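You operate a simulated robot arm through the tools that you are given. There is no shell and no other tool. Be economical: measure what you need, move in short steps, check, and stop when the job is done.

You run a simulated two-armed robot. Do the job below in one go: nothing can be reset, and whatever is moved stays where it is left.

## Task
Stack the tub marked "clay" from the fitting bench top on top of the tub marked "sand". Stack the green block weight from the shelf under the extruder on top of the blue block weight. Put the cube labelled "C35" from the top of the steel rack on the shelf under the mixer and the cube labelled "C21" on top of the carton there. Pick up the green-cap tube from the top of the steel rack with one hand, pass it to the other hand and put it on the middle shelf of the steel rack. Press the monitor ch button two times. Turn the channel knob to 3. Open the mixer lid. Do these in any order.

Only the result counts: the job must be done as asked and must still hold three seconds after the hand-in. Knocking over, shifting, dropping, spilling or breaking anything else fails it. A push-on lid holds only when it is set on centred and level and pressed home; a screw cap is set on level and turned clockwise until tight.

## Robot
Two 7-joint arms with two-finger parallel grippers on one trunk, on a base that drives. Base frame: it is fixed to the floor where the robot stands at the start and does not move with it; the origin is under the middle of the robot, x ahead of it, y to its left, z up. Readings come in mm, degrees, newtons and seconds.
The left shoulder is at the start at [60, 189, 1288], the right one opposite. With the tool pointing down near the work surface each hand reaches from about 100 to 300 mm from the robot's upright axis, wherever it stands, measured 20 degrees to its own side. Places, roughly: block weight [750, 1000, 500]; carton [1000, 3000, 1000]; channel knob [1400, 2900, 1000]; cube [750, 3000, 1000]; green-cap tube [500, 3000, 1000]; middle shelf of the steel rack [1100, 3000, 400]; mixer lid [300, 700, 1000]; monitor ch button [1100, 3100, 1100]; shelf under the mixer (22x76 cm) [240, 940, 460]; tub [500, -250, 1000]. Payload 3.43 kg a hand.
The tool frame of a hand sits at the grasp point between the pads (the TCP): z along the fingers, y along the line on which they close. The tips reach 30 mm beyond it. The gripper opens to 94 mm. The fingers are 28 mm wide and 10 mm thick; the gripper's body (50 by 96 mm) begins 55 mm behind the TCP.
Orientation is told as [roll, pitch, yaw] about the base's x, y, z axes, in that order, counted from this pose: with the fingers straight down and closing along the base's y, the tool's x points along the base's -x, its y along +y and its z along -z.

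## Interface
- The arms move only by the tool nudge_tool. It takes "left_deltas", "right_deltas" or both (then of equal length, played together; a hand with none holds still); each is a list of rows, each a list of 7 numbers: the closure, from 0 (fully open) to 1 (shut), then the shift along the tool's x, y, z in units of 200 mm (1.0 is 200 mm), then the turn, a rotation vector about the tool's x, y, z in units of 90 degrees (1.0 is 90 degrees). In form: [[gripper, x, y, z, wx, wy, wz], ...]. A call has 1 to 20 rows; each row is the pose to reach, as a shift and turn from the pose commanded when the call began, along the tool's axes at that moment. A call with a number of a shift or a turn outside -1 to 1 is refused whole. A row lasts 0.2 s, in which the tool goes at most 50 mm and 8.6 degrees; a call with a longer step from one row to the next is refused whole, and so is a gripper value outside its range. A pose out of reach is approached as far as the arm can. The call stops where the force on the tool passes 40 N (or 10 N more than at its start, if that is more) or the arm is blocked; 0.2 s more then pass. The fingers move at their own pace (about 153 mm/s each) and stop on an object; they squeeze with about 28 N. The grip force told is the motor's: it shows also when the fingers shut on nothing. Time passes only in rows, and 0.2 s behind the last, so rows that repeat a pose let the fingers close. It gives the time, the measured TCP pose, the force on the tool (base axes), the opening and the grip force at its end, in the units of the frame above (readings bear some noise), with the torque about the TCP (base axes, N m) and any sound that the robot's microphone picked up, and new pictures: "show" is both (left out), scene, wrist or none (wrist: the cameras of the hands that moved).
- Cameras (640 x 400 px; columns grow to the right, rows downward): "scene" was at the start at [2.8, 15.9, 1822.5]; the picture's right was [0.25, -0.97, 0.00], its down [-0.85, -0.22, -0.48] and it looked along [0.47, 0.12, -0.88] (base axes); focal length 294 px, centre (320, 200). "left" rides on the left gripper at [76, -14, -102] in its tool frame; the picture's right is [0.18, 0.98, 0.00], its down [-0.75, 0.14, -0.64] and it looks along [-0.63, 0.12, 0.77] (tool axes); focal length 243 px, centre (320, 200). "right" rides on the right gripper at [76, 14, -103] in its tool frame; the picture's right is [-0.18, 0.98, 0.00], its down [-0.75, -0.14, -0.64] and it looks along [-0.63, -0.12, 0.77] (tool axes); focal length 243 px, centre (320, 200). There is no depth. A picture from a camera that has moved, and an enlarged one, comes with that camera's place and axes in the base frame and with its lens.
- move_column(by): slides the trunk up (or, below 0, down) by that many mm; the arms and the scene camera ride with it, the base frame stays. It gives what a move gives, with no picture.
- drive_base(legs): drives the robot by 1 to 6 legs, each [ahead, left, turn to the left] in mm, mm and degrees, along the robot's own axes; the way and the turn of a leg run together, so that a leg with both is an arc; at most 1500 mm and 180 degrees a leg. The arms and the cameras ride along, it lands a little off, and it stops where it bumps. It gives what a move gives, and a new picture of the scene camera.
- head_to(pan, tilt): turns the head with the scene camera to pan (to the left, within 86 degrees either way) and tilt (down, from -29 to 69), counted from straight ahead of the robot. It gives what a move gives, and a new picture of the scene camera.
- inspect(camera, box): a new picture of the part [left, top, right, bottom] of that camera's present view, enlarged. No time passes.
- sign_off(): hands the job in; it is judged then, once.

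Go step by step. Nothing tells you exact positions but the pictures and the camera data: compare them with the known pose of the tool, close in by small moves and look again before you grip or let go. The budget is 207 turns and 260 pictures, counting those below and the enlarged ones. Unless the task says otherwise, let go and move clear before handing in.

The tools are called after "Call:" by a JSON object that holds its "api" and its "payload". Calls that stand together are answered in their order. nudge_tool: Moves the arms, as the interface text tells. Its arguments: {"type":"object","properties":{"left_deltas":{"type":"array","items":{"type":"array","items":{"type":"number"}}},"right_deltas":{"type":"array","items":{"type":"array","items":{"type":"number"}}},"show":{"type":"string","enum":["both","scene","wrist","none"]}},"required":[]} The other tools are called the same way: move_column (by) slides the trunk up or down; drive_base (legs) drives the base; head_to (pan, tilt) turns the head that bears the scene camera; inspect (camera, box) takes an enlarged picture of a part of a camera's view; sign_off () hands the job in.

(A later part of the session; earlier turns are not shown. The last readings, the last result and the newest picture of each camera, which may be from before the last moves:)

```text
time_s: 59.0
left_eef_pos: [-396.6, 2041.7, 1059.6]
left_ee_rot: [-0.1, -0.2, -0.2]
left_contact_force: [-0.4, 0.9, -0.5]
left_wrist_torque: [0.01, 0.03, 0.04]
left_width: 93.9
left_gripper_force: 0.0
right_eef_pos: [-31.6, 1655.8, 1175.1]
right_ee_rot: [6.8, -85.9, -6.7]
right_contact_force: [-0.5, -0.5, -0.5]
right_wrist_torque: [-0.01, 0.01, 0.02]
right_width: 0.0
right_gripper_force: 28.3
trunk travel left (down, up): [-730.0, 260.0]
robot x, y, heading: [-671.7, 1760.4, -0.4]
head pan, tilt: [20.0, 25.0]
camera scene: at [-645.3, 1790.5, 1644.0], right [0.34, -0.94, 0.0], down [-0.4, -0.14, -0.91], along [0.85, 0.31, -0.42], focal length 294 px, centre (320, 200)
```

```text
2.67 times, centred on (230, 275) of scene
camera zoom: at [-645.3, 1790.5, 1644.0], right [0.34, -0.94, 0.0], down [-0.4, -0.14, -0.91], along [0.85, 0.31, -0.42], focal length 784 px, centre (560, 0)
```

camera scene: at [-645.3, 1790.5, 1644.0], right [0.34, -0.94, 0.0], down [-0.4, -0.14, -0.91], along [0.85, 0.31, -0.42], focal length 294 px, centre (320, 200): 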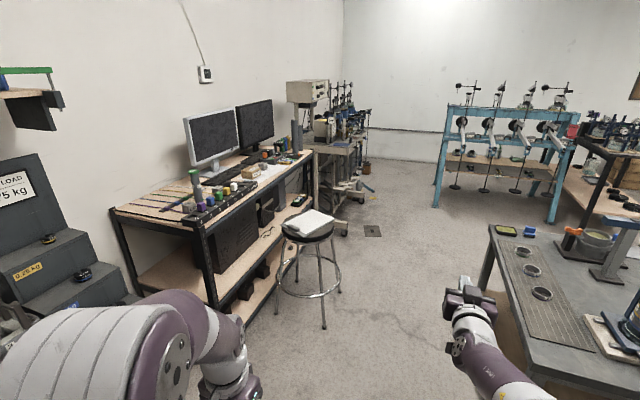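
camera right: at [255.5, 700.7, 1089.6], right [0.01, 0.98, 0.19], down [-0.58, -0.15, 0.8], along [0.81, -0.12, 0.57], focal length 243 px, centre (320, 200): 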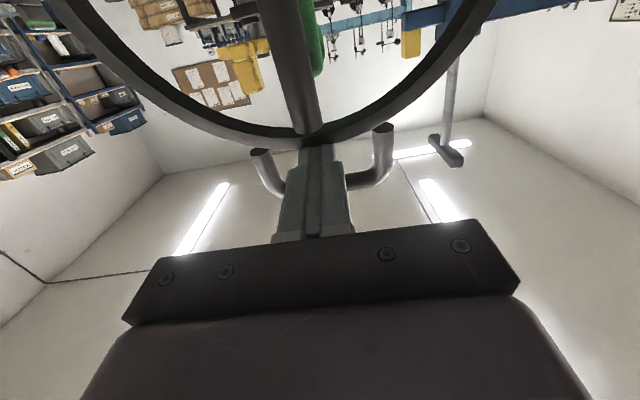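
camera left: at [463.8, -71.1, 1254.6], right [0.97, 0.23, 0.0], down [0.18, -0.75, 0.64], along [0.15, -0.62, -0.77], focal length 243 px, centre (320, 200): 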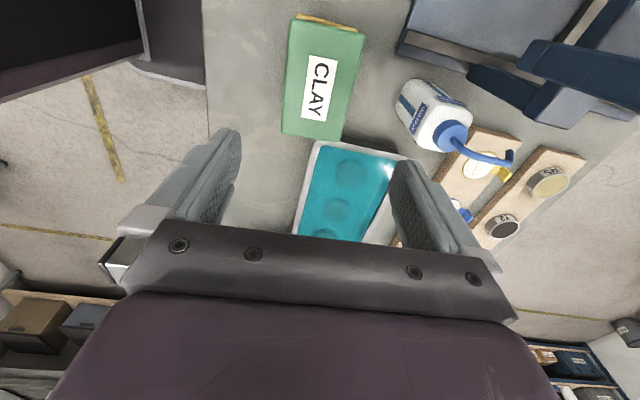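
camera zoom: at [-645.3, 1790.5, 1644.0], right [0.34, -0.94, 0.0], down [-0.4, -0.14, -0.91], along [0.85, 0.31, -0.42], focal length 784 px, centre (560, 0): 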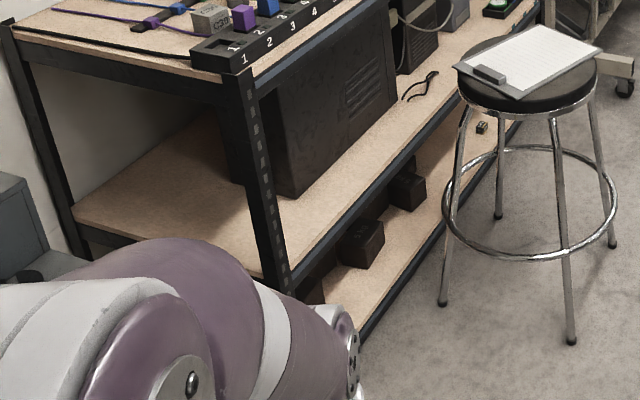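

The rack's top holds the tube, cubes, carton and logger; a stool stands at about x 750–1120, y 2270–2660, which I must avoid. I'll do the block weights first, going round to the bench's +x side.

Call:
{"api": "drive_base", "payload": {"legs": [[1200, 0, 0], [1120, 0, 0], [0, 0, -180]]}}

Call:
{"api": "head_to", "payload": {"pan": 30, "tilt": 30}}

```text
time_s: 77.7
left_eef_pos: [1374.7, 1453.6, 1059.1]
left_ee_rot: [0.1, -0.4, -180.0]
left_contact_force: [-1.1, 0.2, 0.2]
left_wrist_torque: [-0.03, -0.01, 0.01]
left_width: 94.1
left_gripper_force: 0.2
right_eef_pos: [1006.7, 1839.0, 1174.0]
right_ee_rot: [6.8, -85.8, 173.7]
right_contact_force: [0.9, -0.4, -0.1]
right_wrist_torque: [-0.01, 0.0, 0.02]
right_width: 0.0
right_gripper_force: 28.7
trunk travel left (down, up): [-730.0, 260.0]
robot x, y, heading: [1649.7, 1740.9, -179.8]
head pan, tilt: [20.0, 25.0]
camera scene: at [1621.5, 1705.8, 1644.0], right [-0.34, 0.94, 0.0], down [0.4, 0.14, -0.91], along [-0.85, -0.31, -0.42], focal length 294 px, centre (320, 200)
```

scene: 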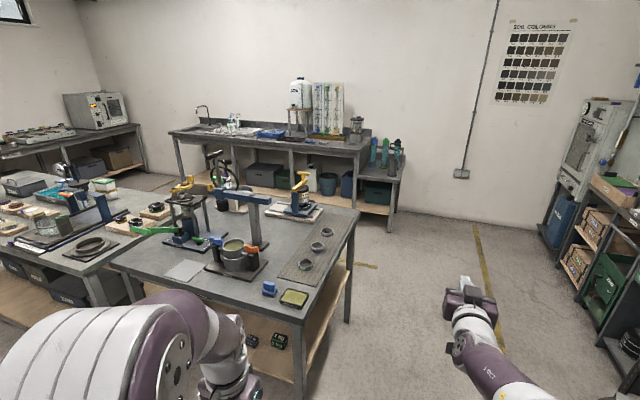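

```text
time_s: 78.5
left_eef_pos: [1373.8, 1454.0, 1060.2]
left_ee_rot: [-0.1, -0.3, -180.0]
left_contact_force: [0.3, 0.3, 0.1]
left_wrist_torque: [0.04, 0.01, -0.02]
left_width: 93.9
left_gripper_force: 0.0
right_eef_pos: [1006.4, 1839.3, 1174.2]
right_ee_rot: [6.7, -85.8, 173.7]
right_contact_force: [1.1, 0.6, 0.1]
right_wrist_torque: [-0.02, -0.03, -0.01]
right_width: 0.0
right_gripper_force: 27.7
trunk travel left (down, up): [-730.0, 260.0]
robot x, y, heading: [1644.8, 1735.5, -179.8]
head pan, tilt: [30.0, 30.0]
camera scene: at [1629.7, 1692.2, 1636.1], right [-0.5, 0.87, 0.0], down [0.43, 0.25, -0.87], along [-0.75, -0.43, -0.5], focal length 294 px, centre (320, 200)
```

scene: 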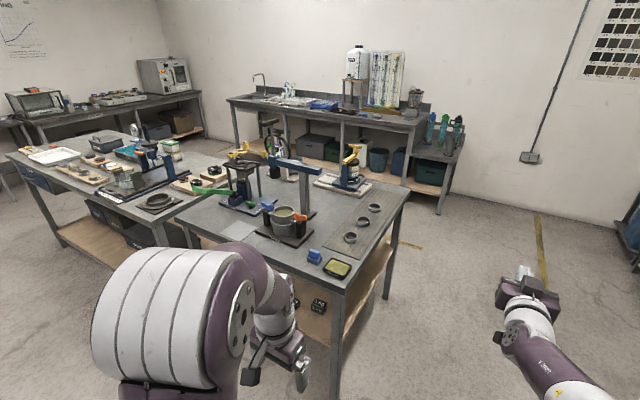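

Call:
{"api": "drive_base", "payload": {"legs": [[0, 640, 0]]}}

Call:
{"api": "move_column", "payload": {"by": -400}}

Call:
{"api": "head_to", "payload": {"pan": 5, "tilt": 35}}

Call:
{"api": "inspect", "payload": {"camera": "scene", "box": [160, 150, 480, 350]}}

```text
time_s: 82.0
left_eef_pos: [1375.6, 812.2, 1058.9]
left_ee_rot: [-0.1, -0.3, -179.9]
left_contact_force: [-0.1, -0.9, -0.4]
left_wrist_torque: [0.0, 0.01, 0.02]
left_width: 94.0
left_gripper_force: 0.1
right_eef_pos: [1007.7, 1196.9, 1176.1]
right_ee_rot: [6.6, -85.9, 173.9]
right_contact_force: [0.5, 0.0, -0.1]
right_wrist_torque: [0.04, -0.02, -0.01]
right_width: 0.2
right_gripper_force: 27.8
trunk travel left (down, up): [-730.0, 260.0]
robot x, y, heading: [1647.6, 1097.2, -179.8]
head pan, tilt: [30.0, 30.0]
camera scene: at [1630.6, 1049.9, 1636.1], right [-0.5, 0.87, 0.0], down [0.43, 0.25, -0.87], along [-0.75, -0.43, -0.5], focal length 294 px, centre (320, 200)
```

scene: 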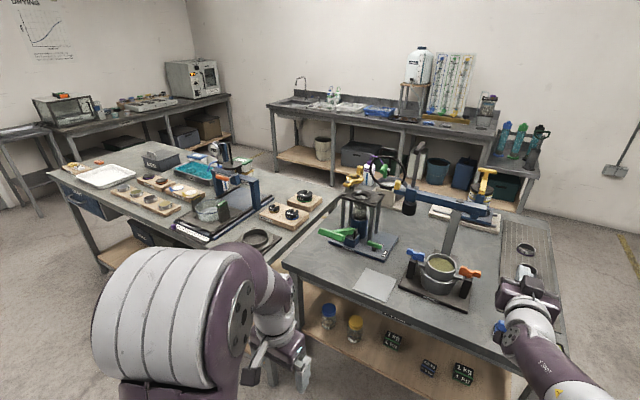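

```text
time_s: 85.9
left_eef_pos: [1376.8, 811.6, 660.5]
left_ee_rot: [0.0, -0.3, -180.0]
left_contact_force: [-0.9, -0.6, -0.6]
left_wrist_torque: [0.0, 0.01, 0.02]
left_width: 94.1
left_gripper_force: 0.0
right_eef_pos: [1007.7, 1196.8, 775.4]
right_ee_rot: [6.7, -85.8, 173.8]
right_contact_force: [0.6, 0.0, 0.9]
right_wrist_torque: [0.01, 0.0, -0.01]
right_width: 0.0
right_gripper_force: 27.3
trunk travel left (down, up): [-330.0, 660.0]
robot x, y, heading: [1648.6, 1096.9, -180.0]
head pan, tilt: [30.0, 30.0]
```

```text
time_s: 86.8
left_eef_pos: [1376.3, 812.5, 659.1]
left_ee_rot: [0.0, -0.4, -180.0]
left_contact_force: [-1.0, 1.2, 0.0]
left_wrist_torque: [0.0, 0.0, 0.0]
left_width: 94.0
left_gripper_force: 0.0
right_eef_pos: [1007.9, 1196.1, 774.2]
right_ee_rot: [6.6, -85.8, 173.7]
right_contact_force: [1.0, -0.2, -0.1]
right_wrist_torque: [0.01, 0.0, 0.02]
right_width: 0.0
right_gripper_force: 27.6
trunk travel left (down, up): [-330.0, 660.0]
robot x, y, heading: [1646.4, 1098.2, -180.0]
head pan, tilt: [5.0, 35.0]
camera scene: at [1621.1, 1087.4, 1228.3], right [-0.09, 1.0, 0.0], down [0.57, 0.05, -0.82], along [-0.82, -0.07, -0.57], focal length 294 px, centre (320, 200)
```

scene: 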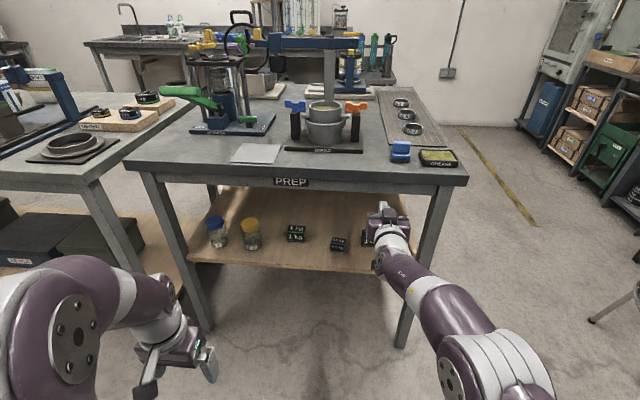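

```text
2.00 times, centred on (320, 250) of scene
camera zoom: at [1621.1, 1087.4, 1228.3], right [-0.09, 1.0, 0.0], down [0.57, 0.05, -0.82], along [-0.82, -0.07, -0.57], focal length 588 px, centre (320, 100)
```

zoom: 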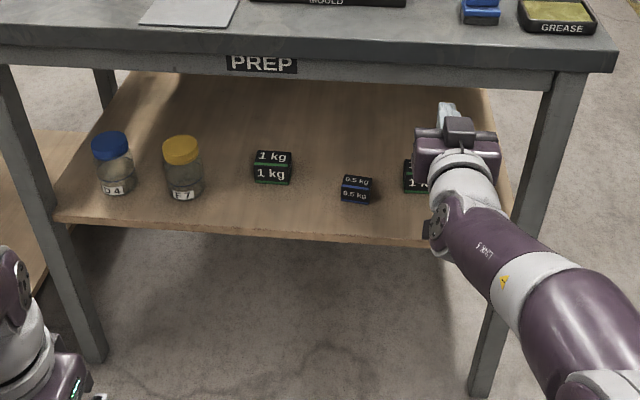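

Call:
{"api": "nudge_tool", "payload": {"right_deltas": [[0.5, 0, -0.2, 0, 0, 0, 0], [0, 0, -0.4, 0, 0, 0, 0], [0, 0, -0.6, 0, 0, 0, 0], [0, 0, -0.8, 0, 0, 0, 0]], "show": "none"}}

Call:
{"api": "inspect", "payload": {"camera": "scene", "box": [270, 200, 430, 300]}}

```text
time_s: 87.8
left_eef_pos: [1376.5, 813.5, 659.5]
left_ee_rot: [0.0, -0.3, -180.1]
left_contact_force: [0.6, 0.0, 0.8]
left_wrist_torque: [0.0, -0.02, -0.02]
left_width: 94.2
left_gripper_force: 0.1
right_eef_pos: [1002.8, 1238.5, 782.0]
right_ee_rot: [6.1, -85.6, 173.9]
right_contact_force: [0.4, -0.4, 0.0]
right_wrist_torque: [0.01, 0.01, -0.01]
right_width: 93.8
right_gripper_force: 0.1
right hand out of reach, approached as far as the arm can: row 2, 3, 4
trunk travel left (down, up): [-330.0, 660.0]
robot x, y, heading: [1650.0, 1098.8, -179.8]
head pan, tilt: [5.0, 35.0]
```

```text
4.00 times, centred on (350, 250) of scene
camera zoom: at [1621.1, 1087.6, 1228.3], right [-0.09, 1.0, 0.0], down [0.57, 0.05, -0.82], along [-0.82, -0.07, -0.57], focal length 1176 px, centre (200, 0)
```

zoom: 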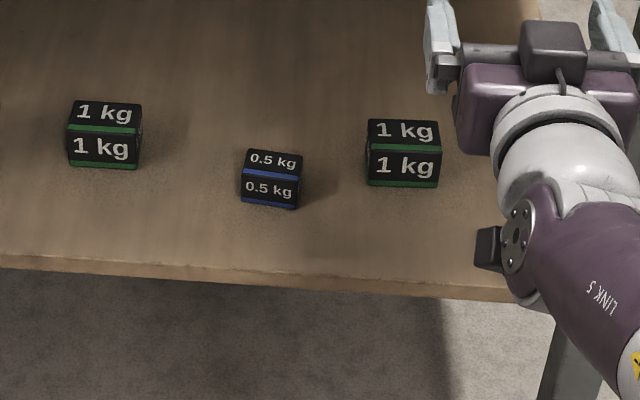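

There are two identical green 1 kg blocks, with the blue 0.5 kg one at about (831,1086) and the nearest green at about (795,1189). I'll pitch the right hand to about 45° down, so the camera clears the shelf, and lower it.

Call:
{"api": "nudge_tool", "payload": {"right_deltas": [[0, 0.1, 0.03, 0, 0, 0.07, 0], [0, 0.2, 0.06, 0, 0, 0.14, 0], [0, 0.3, 0.1, 0, 0, 0.21, 0], [0, 0.4, 0.14, 0, 0, 0.28, 0], [0, 0.5, 0.18, 0, 0, 0.35, 0], [0, 0.6, 0.21, 0, 0, 0.4, 0], [0, 0.7, 0.245, 0, 0, 0.455, 0], [0, 0.8, 0.245, 0, 0, 0.455, 0]], "show": "both"}}

```text
time_s: 89.5
left_eef_pos: [1376.1, 812.6, 659.8]
left_ee_rot: [0.1, -0.4, -180.1]
left_contact_force: [0.0, -1.1, -0.6]
left_wrist_torque: [0.0, 0.0, 0.0]
left_width: 93.8
left_gripper_force: 0.0
right_eef_pos: [1013.1, 1188.0, 622.2]
right_ee_rot: [0.6, -44.8, 180.0]
right_contact_force: [0.3, -0.7, 0.3]
right_wrist_torque: [0.01, -0.02, -0.02]
right_width: 93.8
right_gripper_force: 0.0
trunk travel left (down, up): [-330.0, 660.0]
robot x, y, heading: [1649.2, 1094.3, -179.7]
head pan, tilt: [5.0, 35.0]
camera scene: at [1621.1, 1087.5, 1228.3], right [-0.09, 1.0, 0.0], down [0.57, 0.05, -0.82], along [-0.82, -0.07, -0.57], focal length 294 px, centre (320, 200)
camera right: at [1137.8, 1173.0, 641.0], right [-0.12, -0.98, 0.14], down [-0.08, 0.15, 0.99], along [-0.99, 0.11, -0.1], focal length 243 px, centre (320, 200)
```

scene: 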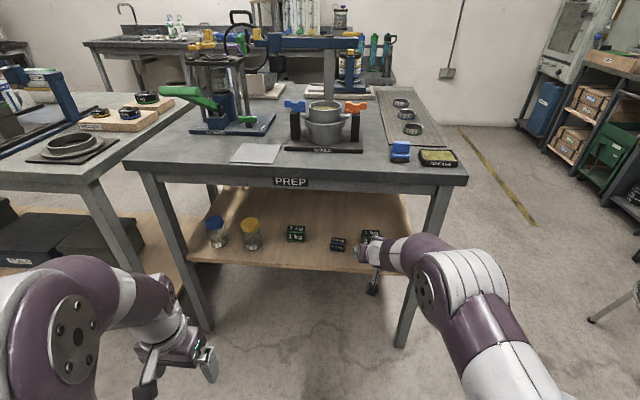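
right: 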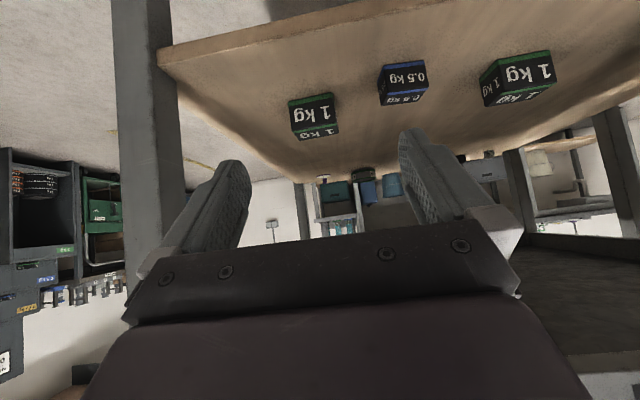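

Block measurements: green front centre (790,1205,474), size about 65×46×46; blue front centre (829,1083,469), about 50×36×35; shelf top about 452. Lowering the hand, then driving closer.

Call:
{"api": "nudge_tool", "payload": {"right_deltas": [[0, 0.1, -0.03, 0.1, 0, 0, 0], [0, 0.2, -0.06, 0.2, 0, 0, 0], [0, 0.282, -0.085, 0.284, 0, 0, 0]], "show": "none"}}

Call:
{"api": "drive_base", "payload": {"legs": [[150, 0, 0]]}}

Call:
{"api": "inspect", "payload": {"camera": "right", "box": [0, 0, 640, 400]}}

```text
time_s: 90.3
left_eef_pos: [1375.8, 811.8, 660.5]
left_ee_rot: [0.0, -0.2, -180.0]
left_contact_force: [0.6, 0.4, -0.5]
left_wrist_torque: [0.02, -0.01, 0.02]
left_width: 93.8
left_gripper_force: 0.1
right_eef_pos: [1012.2, 1203.8, 542.3]
right_ee_rot: [0.7, -44.9, 179.8]
right_contact_force: [0.6, 0.0, 0.1]
right_wrist_torque: [0.0, -0.03, -0.04]
right_width: 93.9
right_gripper_force: 0.0
trunk travel left (down, up): [-330.0, 660.0]
robot x, y, heading: [1650.3, 1092.0, -179.8]
head pan, tilt: [5.0, 35.0]
```

```text
time_s: 91.7
left_eef_pos: [1226.1, 812.3, 660.1]
left_ee_rot: [0.1, -0.2, -179.9]
left_contact_force: [0.0, 1.1, -0.5]
left_wrist_torque: [0.0, -0.03, 0.04]
left_width: 94.1
left_gripper_force: 0.0
right_eef_pos: [862.9, 1203.1, 541.2]
right_ee_rot: [0.7, -44.8, 180.0]
right_contact_force: [-0.2, 0.1, 0.7]
right_wrist_torque: [0.01, -0.02, 0.02]
right_width: 94.0
right_gripper_force: 0.1
trunk travel left (down, up): [-330.0, 660.0]
robot x, y, heading: [1498.6, 1096.0, -179.7]
head pan, tilt: [5.0, 35.0]
camera scene: at [1470.0, 1087.2, 1228.2], right [-0.09, 1.0, 0.0], down [0.57, 0.05, -0.82], along [-0.82, -0.07, -0.57], focal length 294 px, centre (320, 200)
```

scene: 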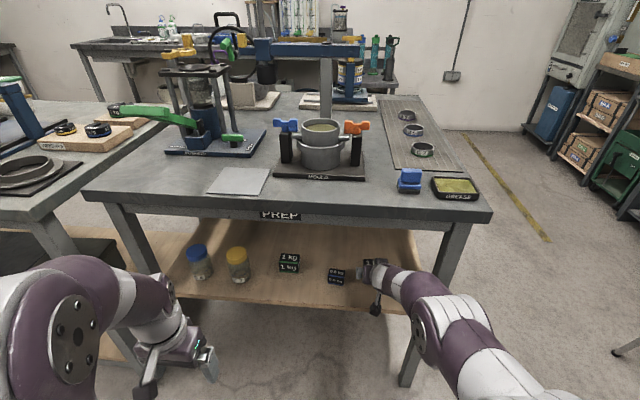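

```text
1.00 times, centred on (320, 200) of right (not enlarged: the box is as wide or as high as the picture)
camera zoom: at [987.3, 1189.2, 561.2], right [-0.12, -0.98, 0.14], down [-0.08, 0.15, 0.99], along [-0.99, 0.11, -0.1], focal length 243 px, centre (320, 200)
```

zoom: 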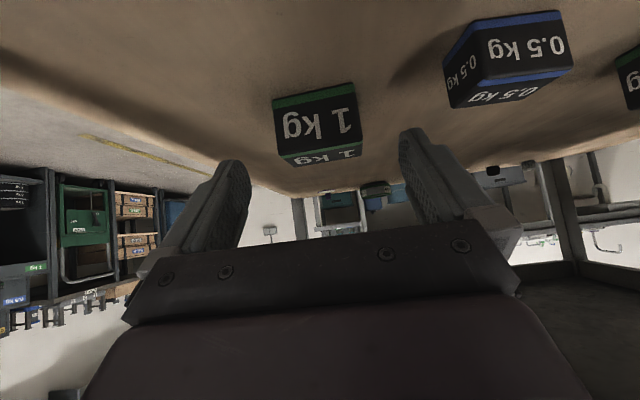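

Call:
{"api": "nudge_tool", "payload": {"right_deltas": [[0, -0.04, -0.005, 0.15, 0, 0, 0], [0, -0.08, -0.005, 0.3, 0, 0, 0], [0, -0.11, -0.005, 0.4, 0, 0, 0], [0, -0.14, -0.005, 0.505, 0, 0, 0]], "show": "wrist"}}

Call:
{"api": "inspect", "payload": {"camera": "scene", "box": [280, 220, 440, 320]}}

```text
time_s: 92.7
left_eef_pos: [1226.5, 811.4, 659.8]
left_ee_rot: [0.1, -0.3, -179.8]
left_contact_force: [-0.1, 0.2, 0.1]
left_wrist_torque: [0.0, -0.03, 0.0]
left_width: 93.7
left_gripper_force: 0.1
right_eef_pos: [771.6, 1203.1, 490.3]
right_ee_rot: [0.6, -44.9, 179.9]
right_contact_force: [3.5, -0.7, 3.5]
right_wrist_torque: [0.25, -0.03, -0.15]
right_width: 94.1
right_gripper_force: 0.0
trunk travel left (down, up): [-330.0, 660.0]
robot x, y, heading: [1500.6, 1097.6, -180.2]
head pan, tilt: [5.0, 35.0]
camera right: at [897.0, 1189.6, 510.2], right [-0.12, -0.98, 0.14], down [-0.08, 0.15, 0.99], along [-0.99, 0.11, -0.1], focal length 243 px, centre (320, 200)
```

right: 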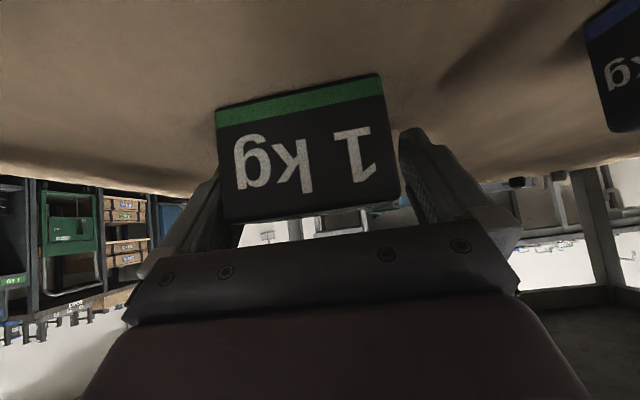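

```text
4.00 times, centred on (360, 270) of scene
camera zoom: at [1471.6, 1087.1, 1228.4], right [-0.09, 1.0, 0.0], down [0.57, 0.05, -0.82], along [-0.82, -0.07, -0.57], focal length 1176 px, centre (160, -80)
```

zoom: 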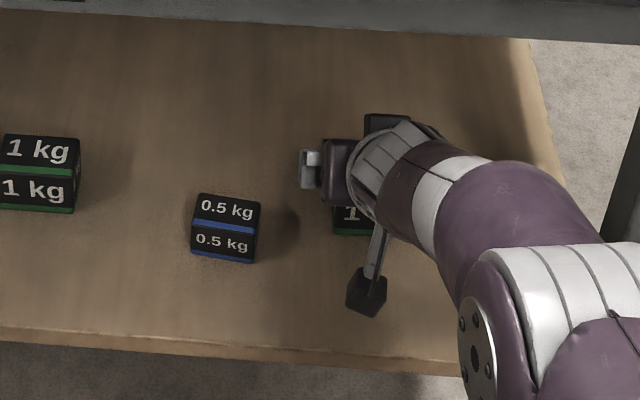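

Slight contact on the +Y finger. I'll back out a little, shift +Y, and re-look.

Call:
{"api": "nudge_tool", "payload": {"right_deltas": [[0, 0, 0, -0.1, 0, 0, 0], [0, 0, -0.03, -0.22, 0, 0, 0]], "show": "wrist"}}

Call:
{"api": "inspect", "payload": {"camera": "right", "box": [160, 40, 480, 240]}}

```text
time_s: 93.3
left_eef_pos: [1226.3, 812.4, 659.3]
left_ee_rot: [0.0, -0.3, -179.9]
left_contact_force: [-1.3, 0.2, 0.2]
left_wrist_torque: [-0.02, 0.0, -0.01]
left_width: 93.9
left_gripper_force: 0.1
right_eef_pos: [804.3, 1209.6, 523.8]
right_ee_rot: [0.7, -45.0, 180.1]
right_contact_force: [0.6, 0.0, 0.6]
right_wrist_torque: [0.0, 0.03, 0.01]
right_width: 94.0
right_gripper_force: 0.0
trunk travel left (down, up): [-330.0, 660.0]
robot x, y, heading: [1497.9, 1096.0, -179.7]
head pan, tilt: [5.0, 35.0]
camera right: at [928.7, 1195.8, 541.5], right [-0.12, -0.98, 0.14], down [-0.08, 0.15, 0.99], along [-0.99, 0.11, -0.1], focal length 243 px, centre (320, 200)
```

right: 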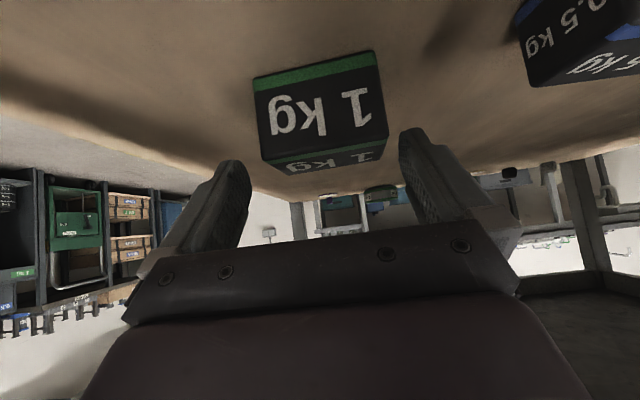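

```text
2.00 times, centred on (320, 140) of right
camera zoom: at [928.7, 1195.8, 541.5], right [-0.12, -0.98, 0.14], down [-0.08, 0.15, 0.99], along [-0.99, 0.11, -0.1], focal length 485 px, centre (320, 320)
```

zoom: 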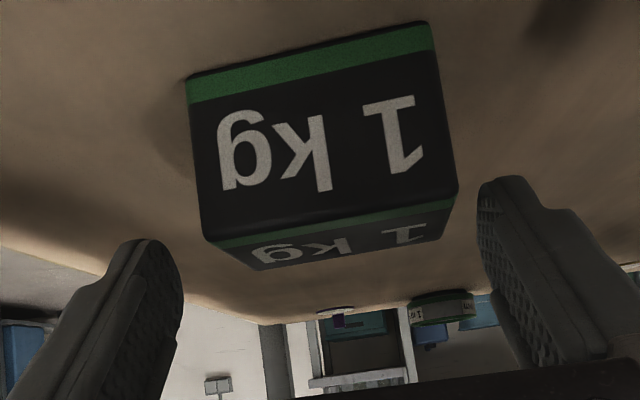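

The block is actually centred at about (786,1203), z 458–504, so the earlier contact was a tip on the shelf. Re-approaching slightly higher and gripping.

Call:
{"api": "nudge_tool", "payload": {"right_deltas": [[0, 0.025, 0.033, 0.07, 0, 0, 0], [0, 0.049, 0.033, 0.149, 0, 0, 0], [0.5, 0.049, 0.033, 0.149, 0, 0, 0], [1, 0.049, 0.033, 0.149, 0, 0, 0], [1, 0.049, 0.033, 0.149, 0, 0, 0], [1, 0.049, 0.033, 0.149, 0, 0, 0]], "show": "wrist"}}

```text
time_s: 94.7
left_eef_pos: [1225.5, 811.7, 660.9]
left_ee_rot: [0.0, -0.1, -179.9]
left_contact_force: [1.0, -0.9, 0.4]
left_wrist_torque: [-0.01, 0.02, 0.01]
left_width: 93.7
left_gripper_force: 0.1
right_eef_pos: [788.7, 1203.5, 494.9]
right_ee_rot: [0.7, -44.8, 180.0]
right_contact_force: [-1.3, 3.8, 0.5]
right_wrist_torque: [0.35, -0.02, 0.03]
right_width: 69.9
right_gripper_force: 27.8
trunk travel left (down, up): [-330.0, 660.0]
robot x, y, heading: [1501.4, 1094.9, -179.9]
head pan, tilt: [5.0, 35.0]
camera right: at [913.8, 1188.7, 513.1], right [-0.12, -0.98, 0.14], down [-0.08, 0.15, 0.99], along [-0.99, 0.11, -0.1], focal length 243 px, centre (320, 200)
```

right: 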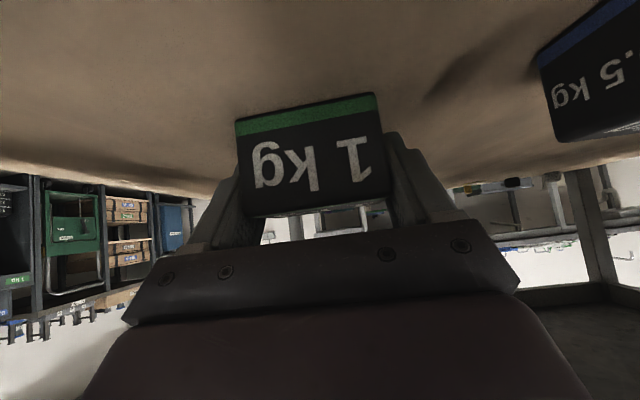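

Call:
{"api": "nudge_tool", "payload": {"right_deltas": [[1, -0.06, 0, -0.06, 0, 0, 0], [1, -0.15, 0, -0.15, 0, 0, 0], [1, -0.247, 0, -0.249, 0, 0, 0], [1, -0.247, 0, -0.249, 0, 0, 0]], "show": "both"}}

Call:
{"api": "inspect", "payload": {"camera": "scene", "box": [280, 220, 440, 320]}}

```text
time_s: 95.7
left_eef_pos: [1225.4, 812.3, 660.3]
left_ee_rot: [0.0, -0.2, -179.9]
left_contact_force: [0.1, 0.7, 0.4]
left_wrist_torque: [-0.02, -0.01, 0.03]
left_width: 93.9
left_gripper_force: 0.1
right_eef_pos: [788.9, 1203.8, 563.7]
right_ee_rot: [0.8, -44.8, 179.9]
right_contact_force: [0.5, 0.3, -9.7]
right_wrist_torque: [0.0, 0.0, 0.03]
right_width: 69.7
right_gripper_force: 28.0
trunk travel left (down, up): [-330.0, 660.0]
robot x, y, heading: [1501.7, 1097.3, -179.9]
head pan, tilt: [5.0, 35.0]
camera scene: at [1469.3, 1087.4, 1228.2], right [-0.09, 1.0, 0.0], down [0.57, 0.05, -0.82], along [-0.82, -0.07, -0.57], focal length 294 px, centre (320, 200)
camera right: at [913.3, 1189.3, 582.8], right [-0.12, -0.98, 0.14], down [-0.08, 0.15, 0.99], along [-0.99, 0.11, -0.1], focal length 243 px, centre (320, 200)
```

scene: 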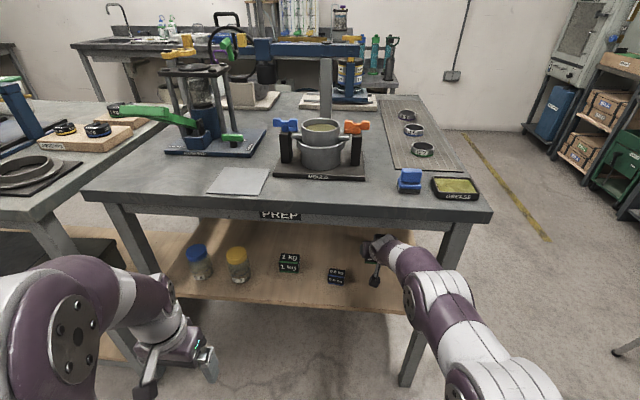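
right: 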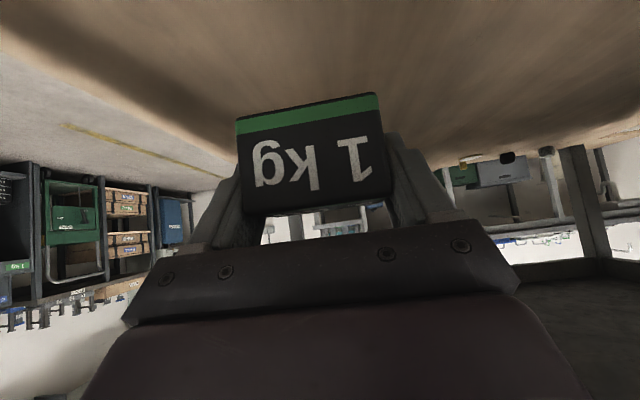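

```text
4.00 times, centred on (360, 270) of scene
camera zoom: at [1469.3, 1087.4, 1228.2], right [-0.09, 1.0, 0.0], down [0.57, 0.05, -0.82], along [-0.82, -0.07, -0.57], focal length 1176 px, centre (160, -80)
```

zoom: 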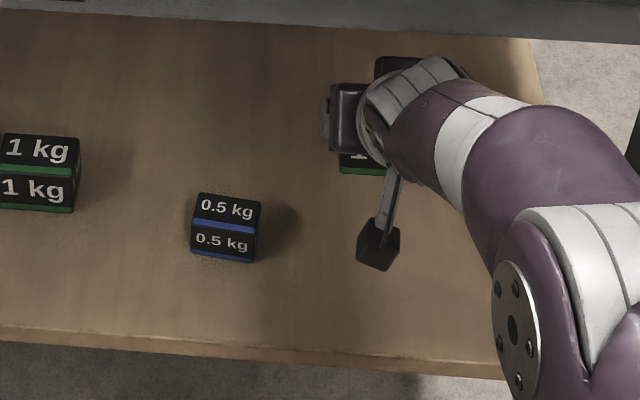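

Green (1 kg) is lifted. I'll slide over to the blue block's y, pulled back slightly, to see it better.

Call:
{"api": "nudge_tool", "payload": {"right_deltas": [[1, 0.06, 0.15, -0.06, 0, 0, 0], [1, 0.12, 0.3, -0.12, 0, 0, 0], [1, 0.178, 0.45, -0.176, 0, 0, 0], [1, 0.178, 0.6, -0.176, 0, 0, 0], [1, 0.178, 0.6, -0.176, 0, 0, 0]], "show": "wrist"}}

Call:
{"api": "inspect", "payload": {"camera": "right", "box": [224, 0, 416, 120]}}

```text
time_s: 96.9
left_eef_pos: [1225.3, 811.7, 659.0]
left_ee_rot: [0.0, -0.1, -180.0]
left_contact_force: [0.9, 0.3, -0.5]
left_wrist_torque: [0.0, -0.02, -0.02]
left_width: 94.0
left_gripper_force: 0.0
right_eef_pos: [839.4, 1083.2, 565.8]
right_ee_rot: [0.7, -44.8, 179.9]
right_contact_force: [0.0, -0.4, -9.2]
right_wrist_torque: [0.0, 0.03, 0.01]
right_width: 69.5
right_gripper_force: 27.4
trunk travel left (down, up): [-330.0, 660.0]
robot x, y, heading: [1500.3, 1095.9, -179.9]
head pan, tilt: [5.0, 35.0]
camera right: at [963.9, 1069.1, 584.4], right [-0.12, -0.98, 0.14], down [-0.08, 0.15, 0.99], along [-0.99, 0.11, -0.1], focal length 243 px, centre (320, 200)
```

right: 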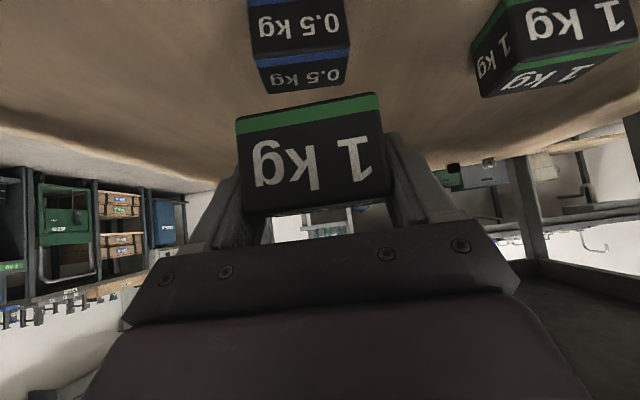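

```text
3.33 times, centred on (320, 60) of right
camera zoom: at [963.9, 1069.1, 584.4], right [-0.12, -0.98, 0.14], down [-0.08, 0.15, 0.99], along [-0.99, 0.11, -0.1], focal length 809 px, centre (320, 667)
```

zoom: 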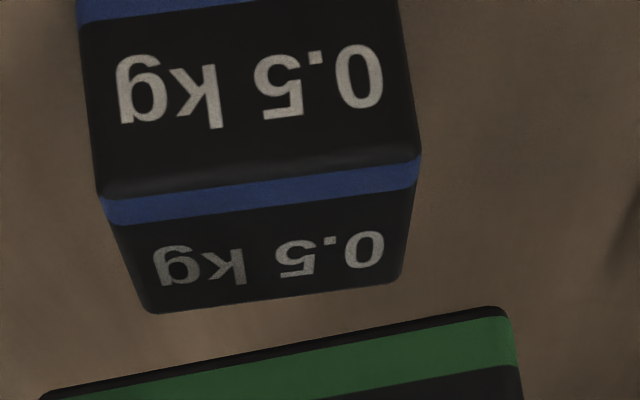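

Blue's top centre is about (822,1084) at z≈491; the held block's bottom is about 39.5 below the TCP. Moving over and lowering to contact.

Call:
{"api": "nudge_tool", "payload": {"right_deltas": [[1, -0.022, -0.006, 0.023, 0, 0, 0], [1, 0.027, -0.006, 0.072, 0, 0, 0], [1, 0.069, -0.006, 0.115, 0, 0, 0], [1, 0.083, -0.006, 0.129, 0, 0, 0], [1, 0.09, -0.006, 0.136, 0, 0, 0], [1, 0.097, -0.006, 0.143, 0, 0, 0], [1, 0.104, -0.006, 0.15, 0, 0, 0], [1, 0.111, -0.006, 0.157, 0, 0, 0]], "show": "wrist"}}

Call:
{"api": "inspect", "payload": {"camera": "scene", "box": [280, 220, 440, 320]}}

```text
time_s: 98.7
left_eef_pos: [1226.7, 812.1, 661.4]
left_ee_rot: [0.0, -0.4, -179.9]
left_contact_force: [0.6, 0.1, -0.2]
left_wrist_torque: [0.0, -0.01, -0.01]
left_width: 93.8
left_gripper_force: 0.0
right_eef_pos: [832.6, 1085.5, 530.6]
right_ee_rot: [0.8, -45.3, 179.9]
right_contact_force: [1.4, 3.2, 12.1]
right_wrist_torque: [0.63, -0.51, 0.06]
right_width: 69.7
right_gripper_force: 27.9
trunk travel left (down, up): [-330.0, 660.0]
robot x, y, heading: [1500.4, 1096.8, -180.0]
head pan, tilt: [5.0, 35.0]
camera right: at [957.6, 1070.5, 549.3], right [-0.12, -0.98, 0.14], down [-0.08, 0.15, 0.99], along [-0.99, 0.11, -0.09], focal length 243 px, centre (320, 200)
```

right: 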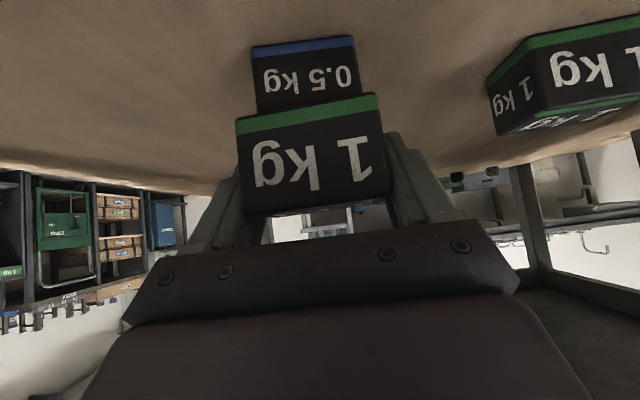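

```text
4.00 times, centred on (360, 270) of scene
camera zoom: at [1472.5, 1087.4, 1228.6], right [-0.09, 1.0, 0.0], down [0.57, 0.05, -0.82], along [-0.82, -0.07, -0.57], focal length 1176 px, centre (160, -80)
```

zoom: 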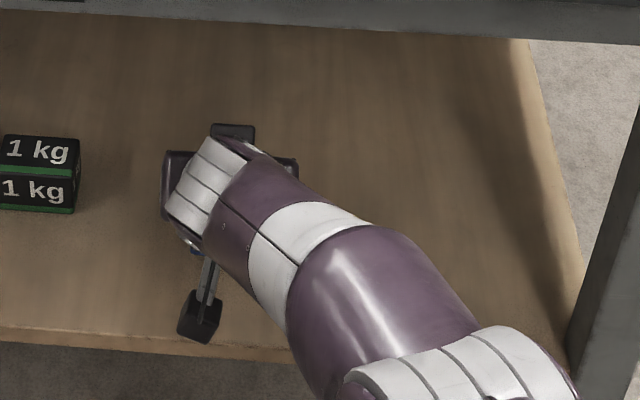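

Call:
{"api": "nudge_tool", "payload": {"right_deltas": [[0.6, 0, 0, 0, 0, 0, 0], [0, 0, 0, 0, 0, 0, 0], [0, 0, 0, 0, 0, 0, 0], [0, 0, 0, -0.1, 0, 0, 0], [0, 0, 0, -0.3, 0, 0, 0], [0, 0.1, 0, -0.45, 0, 0, 0]], "show": "wrist"}}

```text
time_s: 100.1
left_eef_pos: [1226.1, 812.5, 659.0]
left_ee_rot: [0.1, -0.3, -179.9]
left_contact_force: [0.6, -0.4, -0.4]
left_wrist_torque: [0.02, 0.01, 0.06]
left_width: 94.1
left_gripper_force: 0.1
right_eef_pos: [911.6, 1086.0, 576.5]
right_ee_rot: [0.6, -44.8, 179.8]
right_contact_force: [0.3, 0.0, 0.2]
right_wrist_torque: [-0.02, -0.02, 0.0]
right_width: 94.2
right_gripper_force: 0.1
trunk travel left (down, up): [-330.0, 660.0]
robot x, y, heading: [1496.0, 1093.5, -179.7]
head pan, tilt: [5.0, 35.0]
camera right: at [1037.0, 1072.4, 596.3], right [-0.12, -0.98, 0.14], down [-0.08, 0.15, 0.99], along [-0.99, 0.11, -0.1], focal length 243 px, centre (320, 200)
```

right: 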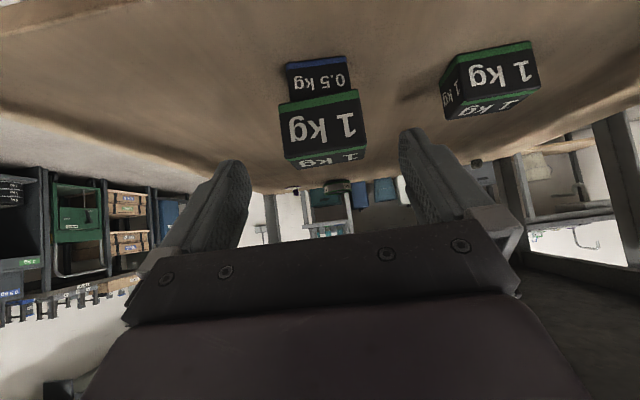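

Stacked. Backing out, raising the trunk, and heading to the rack's right end.

Call:
{"api": "drive_base", "payload": {"legs": [[-250, 0, 0]]}}

Call:
{"api": "move_column", "payload": {"by": 630}}

Call:
{"api": "drive_base", "payload": {"legs": [[0, -700, 0], [300, 0, -90]]}}

Call:
{"api": "head_to", "payload": {"pan": 0, "tilt": 40}}

```text
time_s: 102.0
left_eef_pos: [1476.3, 812.4, 658.7]
left_ee_rot: [0.0, -0.3, -180.0]
left_contact_force: [0.0, -0.6, -0.2]
left_wrist_torque: [0.02, 0.0, 0.0]
left_width: 94.2
left_gripper_force: 0.1
right_eef_pos: [1163.0, 1088.2, 577.8]
right_ee_rot: [0.6, -44.9, 179.9]
right_contact_force: [0.9, 0.5, -1.0]
right_wrist_torque: [-0.02, 0.01, 0.01]
right_width: 94.1
right_gripper_force: 0.1
trunk travel left (down, up): [-330.0, 660.0]
robot x, y, heading: [1749.6, 1091.9, -180.2]
head pan, tilt: [5.0, 35.0]
camera scene: at [1722.3, 1087.7, 1228.3], right [-0.09, 1.0, 0.0], down [0.57, 0.05, -0.82], along [-0.82, -0.07, -0.57], focal length 294 px, centre (320, 200)
```

scene: 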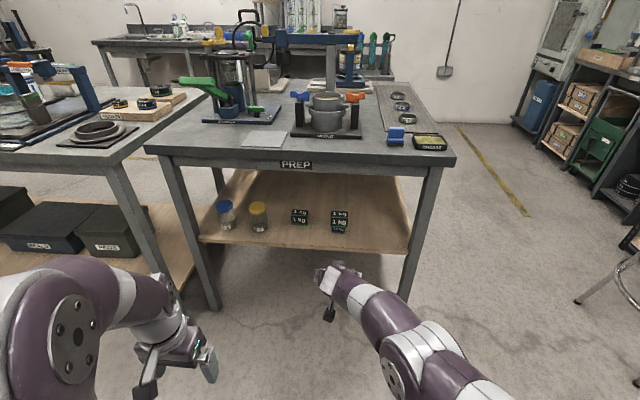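

```text
refused: 630 is not a number from -400 to 400
```

```text
time_s: 109.7
left_eef_pos: [1286.2, 2277.0, 661.0]
left_ee_rot: [0.0, -0.2, 88.4]
left_contact_force: [0.2, -0.9, -1.2]
left_wrist_torque: [-0.02, 0.0, 0.01]
left_width: 94.2
left_gripper_force: 0.0
right_eef_pos: [1569.9, 2584.6, 576.8]
right_ee_rot: [0.7, -44.8, 88.3]
right_contact_force: [0.3, -0.4, -0.2]
right_wrist_torque: [-0.03, 0.02, -0.02]
right_width: 94.1
right_gripper_force: 0.0
trunk travel left (down, up): [-330.0, 660.0]
robot x, y, heading: [1563.9, 1996.2, 88.5]
head pan, tilt: [5.0, 35.0]
cut short: leg 2
camera scene: at [1554.9, 2023.2, 1228.3], right [1.0, 0.06, 0.0], down [0.03, -0.57, -0.82], along [-0.05, 0.82, -0.57], focal length 294 px, centre (320, 200)
```

scene: 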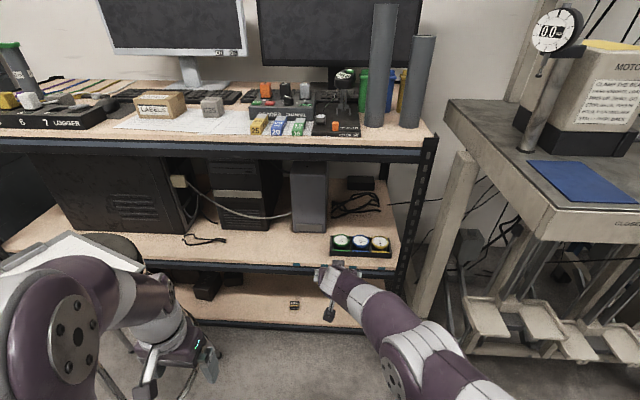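

```text
time_s: 110.4
left_eef_pos: [1286.8, 2277.1, 659.4]
left_ee_rot: [0.1, -0.3, 88.3]
left_contact_force: [1.4, -0.2, -0.9]
left_wrist_torque: [0.01, 0.0, 0.01]
left_width: 93.8
left_gripper_force: 0.0
right_eef_pos: [1571.5, 2582.7, 578.2]
right_ee_rot: [0.8, -44.9, 88.2]
right_contact_force: [0.6, -0.2, 0.6]
right_wrist_torque: [0.02, -0.01, 0.0]
right_width: 94.2
right_gripper_force: 0.1
trunk travel left (down, up): [-330.0, 660.0]
robot x, y, heading: [1565.5, 1995.6, 88.3]
head pan, tilt: [0.0, 40.0]
camera scene: at [1562.5, 2020.2, 1220.7], right [1.0, -0.03, 0.0], down [-0.02, -0.64, -0.77], along [0.02, 0.77, -0.64], focal length 294 px, centre (320, 200)
```

scene: 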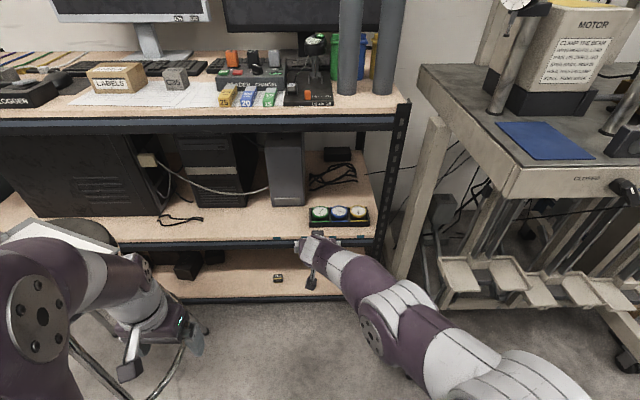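

Leg 2 was cut short; checking whether the left hand is near the stool.

Call:
{"api": "inspect", "payload": {"camera": "left", "box": [0, 0, 640, 400]}}

Call:
{"api": "head_to", "payload": {"pan": 40, "tilt": 50}}

```text
1.00 times, centred on (320, 200) of left (not enlarged: the box is as wide or as high as the picture)
camera zoom: at [1299.3, 2199.5, 762.3], right [-0.99, -0.16, 0.0], down [-0.12, 0.75, 0.65], along [-0.1, 0.64, -0.76], focal length 243 px, centre (320, 200)
```

zoom: 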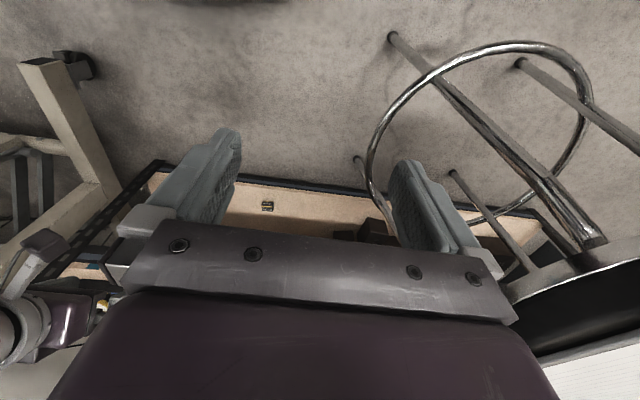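

```text
time_s: 111.4
left_eef_pos: [1286.2, 2277.5, 659.4]
left_ee_rot: [0.0, -0.4, 88.3]
left_contact_force: [-1.6, 0.3, 0.2]
left_wrist_torque: [0.01, 0.03, 0.0]
left_width: 93.9
left_gripper_force: 0.1
right_eef_pos: [1570.5, 2582.5, 575.4]
right_ee_rot: [0.7, -45.0, 88.2]
right_contact_force: [-1.3, 0.6, 0.6]
right_wrist_torque: [0.04, -0.01, 0.06]
right_width: 94.1
right_gripper_force: 0.0
trunk travel left (down, up): [-330.0, 660.0]
robot x, y, heading: [1564.1, 1994.6, 88.3]
head pan, tilt: [40.0, 50.0]
camera scene: at [1512.3, 1995.6, 1206.5], right [0.78, 0.62, 0.0], down [0.48, -0.6, -0.64], along [-0.4, 0.5, -0.77], focal length 294 px, centre (320, 200)
```

scene: 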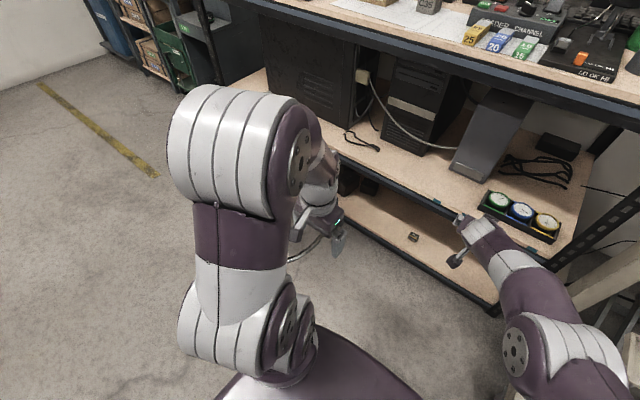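

Call:
{"api": "drive_base", "payload": {"legs": [[-250, 0, 0]]}}

Call:
{"api": "move_column", "payload": {"by": 400}}

Call:
{"api": "move_column", "payload": {"by": 230}}

Call:
{"api": "head_to", "payload": {"pan": 30, "tilt": 40}}

```text
time_s: 113.2
left_eef_pos: [1280.3, 2028.5, 660.4]
left_ee_rot: [-0.1, -0.4, 88.3]
left_contact_force: [0.3, 0.3, 0.3]
left_wrist_torque: [0.01, 0.0, 0.03]
left_width: 93.8
left_gripper_force: 0.0
right_eef_pos: [1565.3, 2334.1, 577.1]
right_ee_rot: [0.6, -44.9, 88.2]
right_contact_force: [-0.1, -0.4, -0.3]
right_wrist_torque: [0.0, 0.03, 0.02]
right_width: 94.0
right_gripper_force: 0.1
trunk travel left (down, up): [-330.0, 660.0]
robot x, y, heading: [1552.2, 1745.5, 88.3]
head pan, tilt: [40.0, 50.0]
camera scene: at [1505.2, 1746.5, 1206.6], right [0.78, 0.62, 0.0], down [0.48, -0.6, -0.64], along [-0.4, 0.5, -0.77], focal length 294 px, centre (320, 200)
```

scene: 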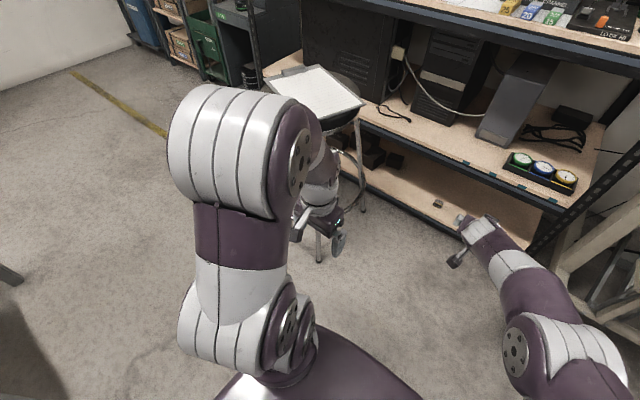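

```text
time_s: 117.1
left_eef_pos: [1280.9, 2029.5, 1058.6]
left_ee_rot: [0.0, -0.3, 88.3]
left_contact_force: [0.3, -0.5, 0.3]
left_wrist_torque: [0.01, -0.01, 0.01]
left_width: 94.1
left_gripper_force: 0.1
right_eef_pos: [1564.6, 2334.8, 977.6]
right_ee_rot: [0.7, -44.9, 88.2]
right_contact_force: [-1.1, -0.7, -0.3]
right_wrist_torque: [0.02, 0.0, -0.04]
right_width: 93.9
right_gripper_force: 0.1
trunk travel left (down, up): [-730.0, 260.0]
robot x, y, heading: [1553.5, 1745.0, 88.0]
head pan, tilt: [40.0, 50.0]
```

```text
time_s: 119.5
left_eef_pos: [1279.9, 2029.7, 1289.2]
left_ee_rot: [0.0, -0.3, 88.3]
left_contact_force: [-0.3, -0.5, 0.3]
left_wrist_torque: [0.01, -0.02, -0.01]
left_width: 94.1
left_gripper_force: 0.1
right_eef_pos: [1564.7, 2335.7, 1206.7]
right_ee_rot: [0.7, -44.9, 88.1]
right_contact_force: [0.4, -0.5, -0.3]
right_wrist_torque: [0.01, 0.01, -0.01]
right_width: 94.3
right_gripper_force: 0.1
trunk travel left (down, up): [-960.0, 30.0]
robot x, y, heading: [1550.5, 1744.7, 88.1]
head pan, tilt: [40.0, 50.0]
```

```text
time_s: 120.2
left_eef_pos: [1280.7, 2029.6, 1290.1]
left_ee_rot: [0.0, -0.3, 88.3]
left_contact_force: [-1.4, -0.2, 0.6]
left_wrist_torque: [-0.03, 0.0, 0.02]
left_width: 94.0
left_gripper_force: 0.1
right_eef_pos: [1564.8, 2333.9, 1207.1]
right_ee_rot: [0.7, -44.9, 88.1]
right_contact_force: [0.3, 0.2, 0.1]
right_wrist_torque: [-0.02, -0.02, 0.04]
right_width: 93.9
right_gripper_force: 0.1
trunk travel left (down, up): [-960.0, 30.0]
robot x, y, heading: [1556.4, 1746.7, 88.2]
head pan, tilt: [30.0, 40.0]
camera scene: at [1512.6, 1761.5, 1850.7], right [0.88, 0.48, 0.0], down [0.31, -0.57, -0.77], along [-0.36, 0.67, -0.64], focal length 294 px, centre (320, 200)
```

scene: 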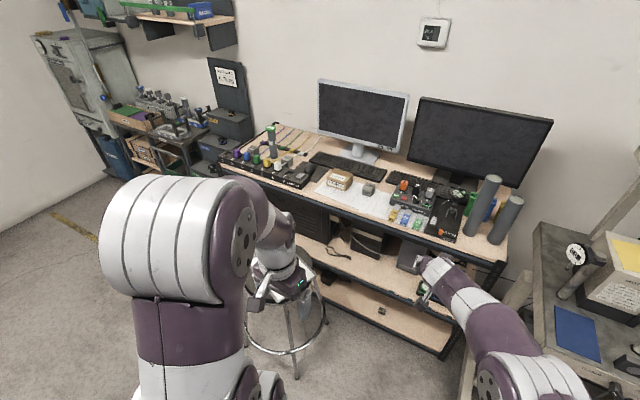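

Call:
{"api": "inspect", "payload": {"camera": "scene", "box": [300, 150, 492, 270]}}

Call:
{"api": "inspect", "payload": {"camera": "scene", "box": [215, 110, 375, 210]}}

Call:
{"api": "inspect", "payload": {"camera": "scene", "box": [310, 70, 470, 170]}}

```text
3.33 times, centred on (396, 210) of scene
camera zoom: at [1512.6, 1761.5, 1850.7], right [0.88, 0.48, 0.0], down [0.31, -0.57, -0.77], along [-0.36, 0.67, -0.64], focal length 980 px, centre (67, 167)
```

zoom: 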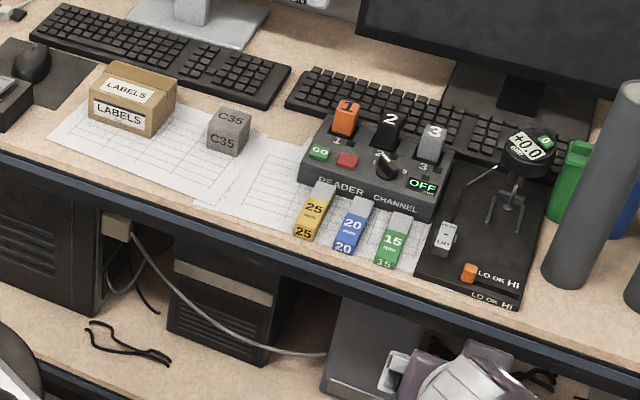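

```text
4.00 times, centred on (295, 160) of scene
camera zoom: at [1512.6, 1761.5, 1850.7], right [0.88, 0.48, 0.0], down [0.31, -0.57, -0.77], along [-0.36, 0.67, -0.64], focal length 1176 px, centre (420, 360)
```

zoom: 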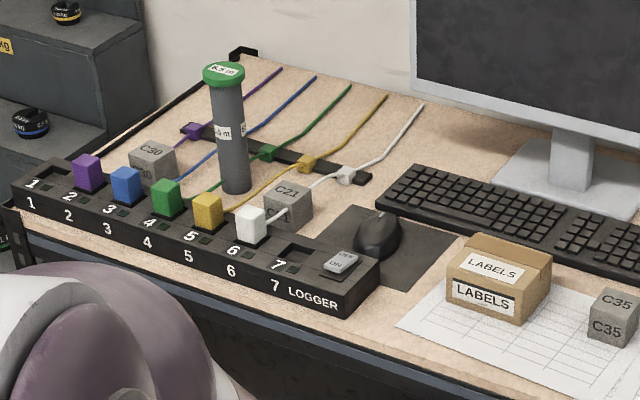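

```text
4.00 times, centred on (390, 120) of scene
camera zoom: at [1512.6, 1761.5, 1850.7], right [0.88, 0.48, 0.0], down [0.31, -0.57, -0.77], along [-0.36, 0.67, -0.64], focal length 1176 px, centre (40, 520)
```

zoom: 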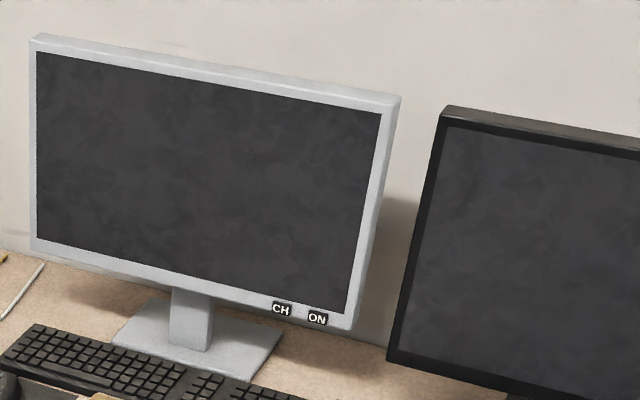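

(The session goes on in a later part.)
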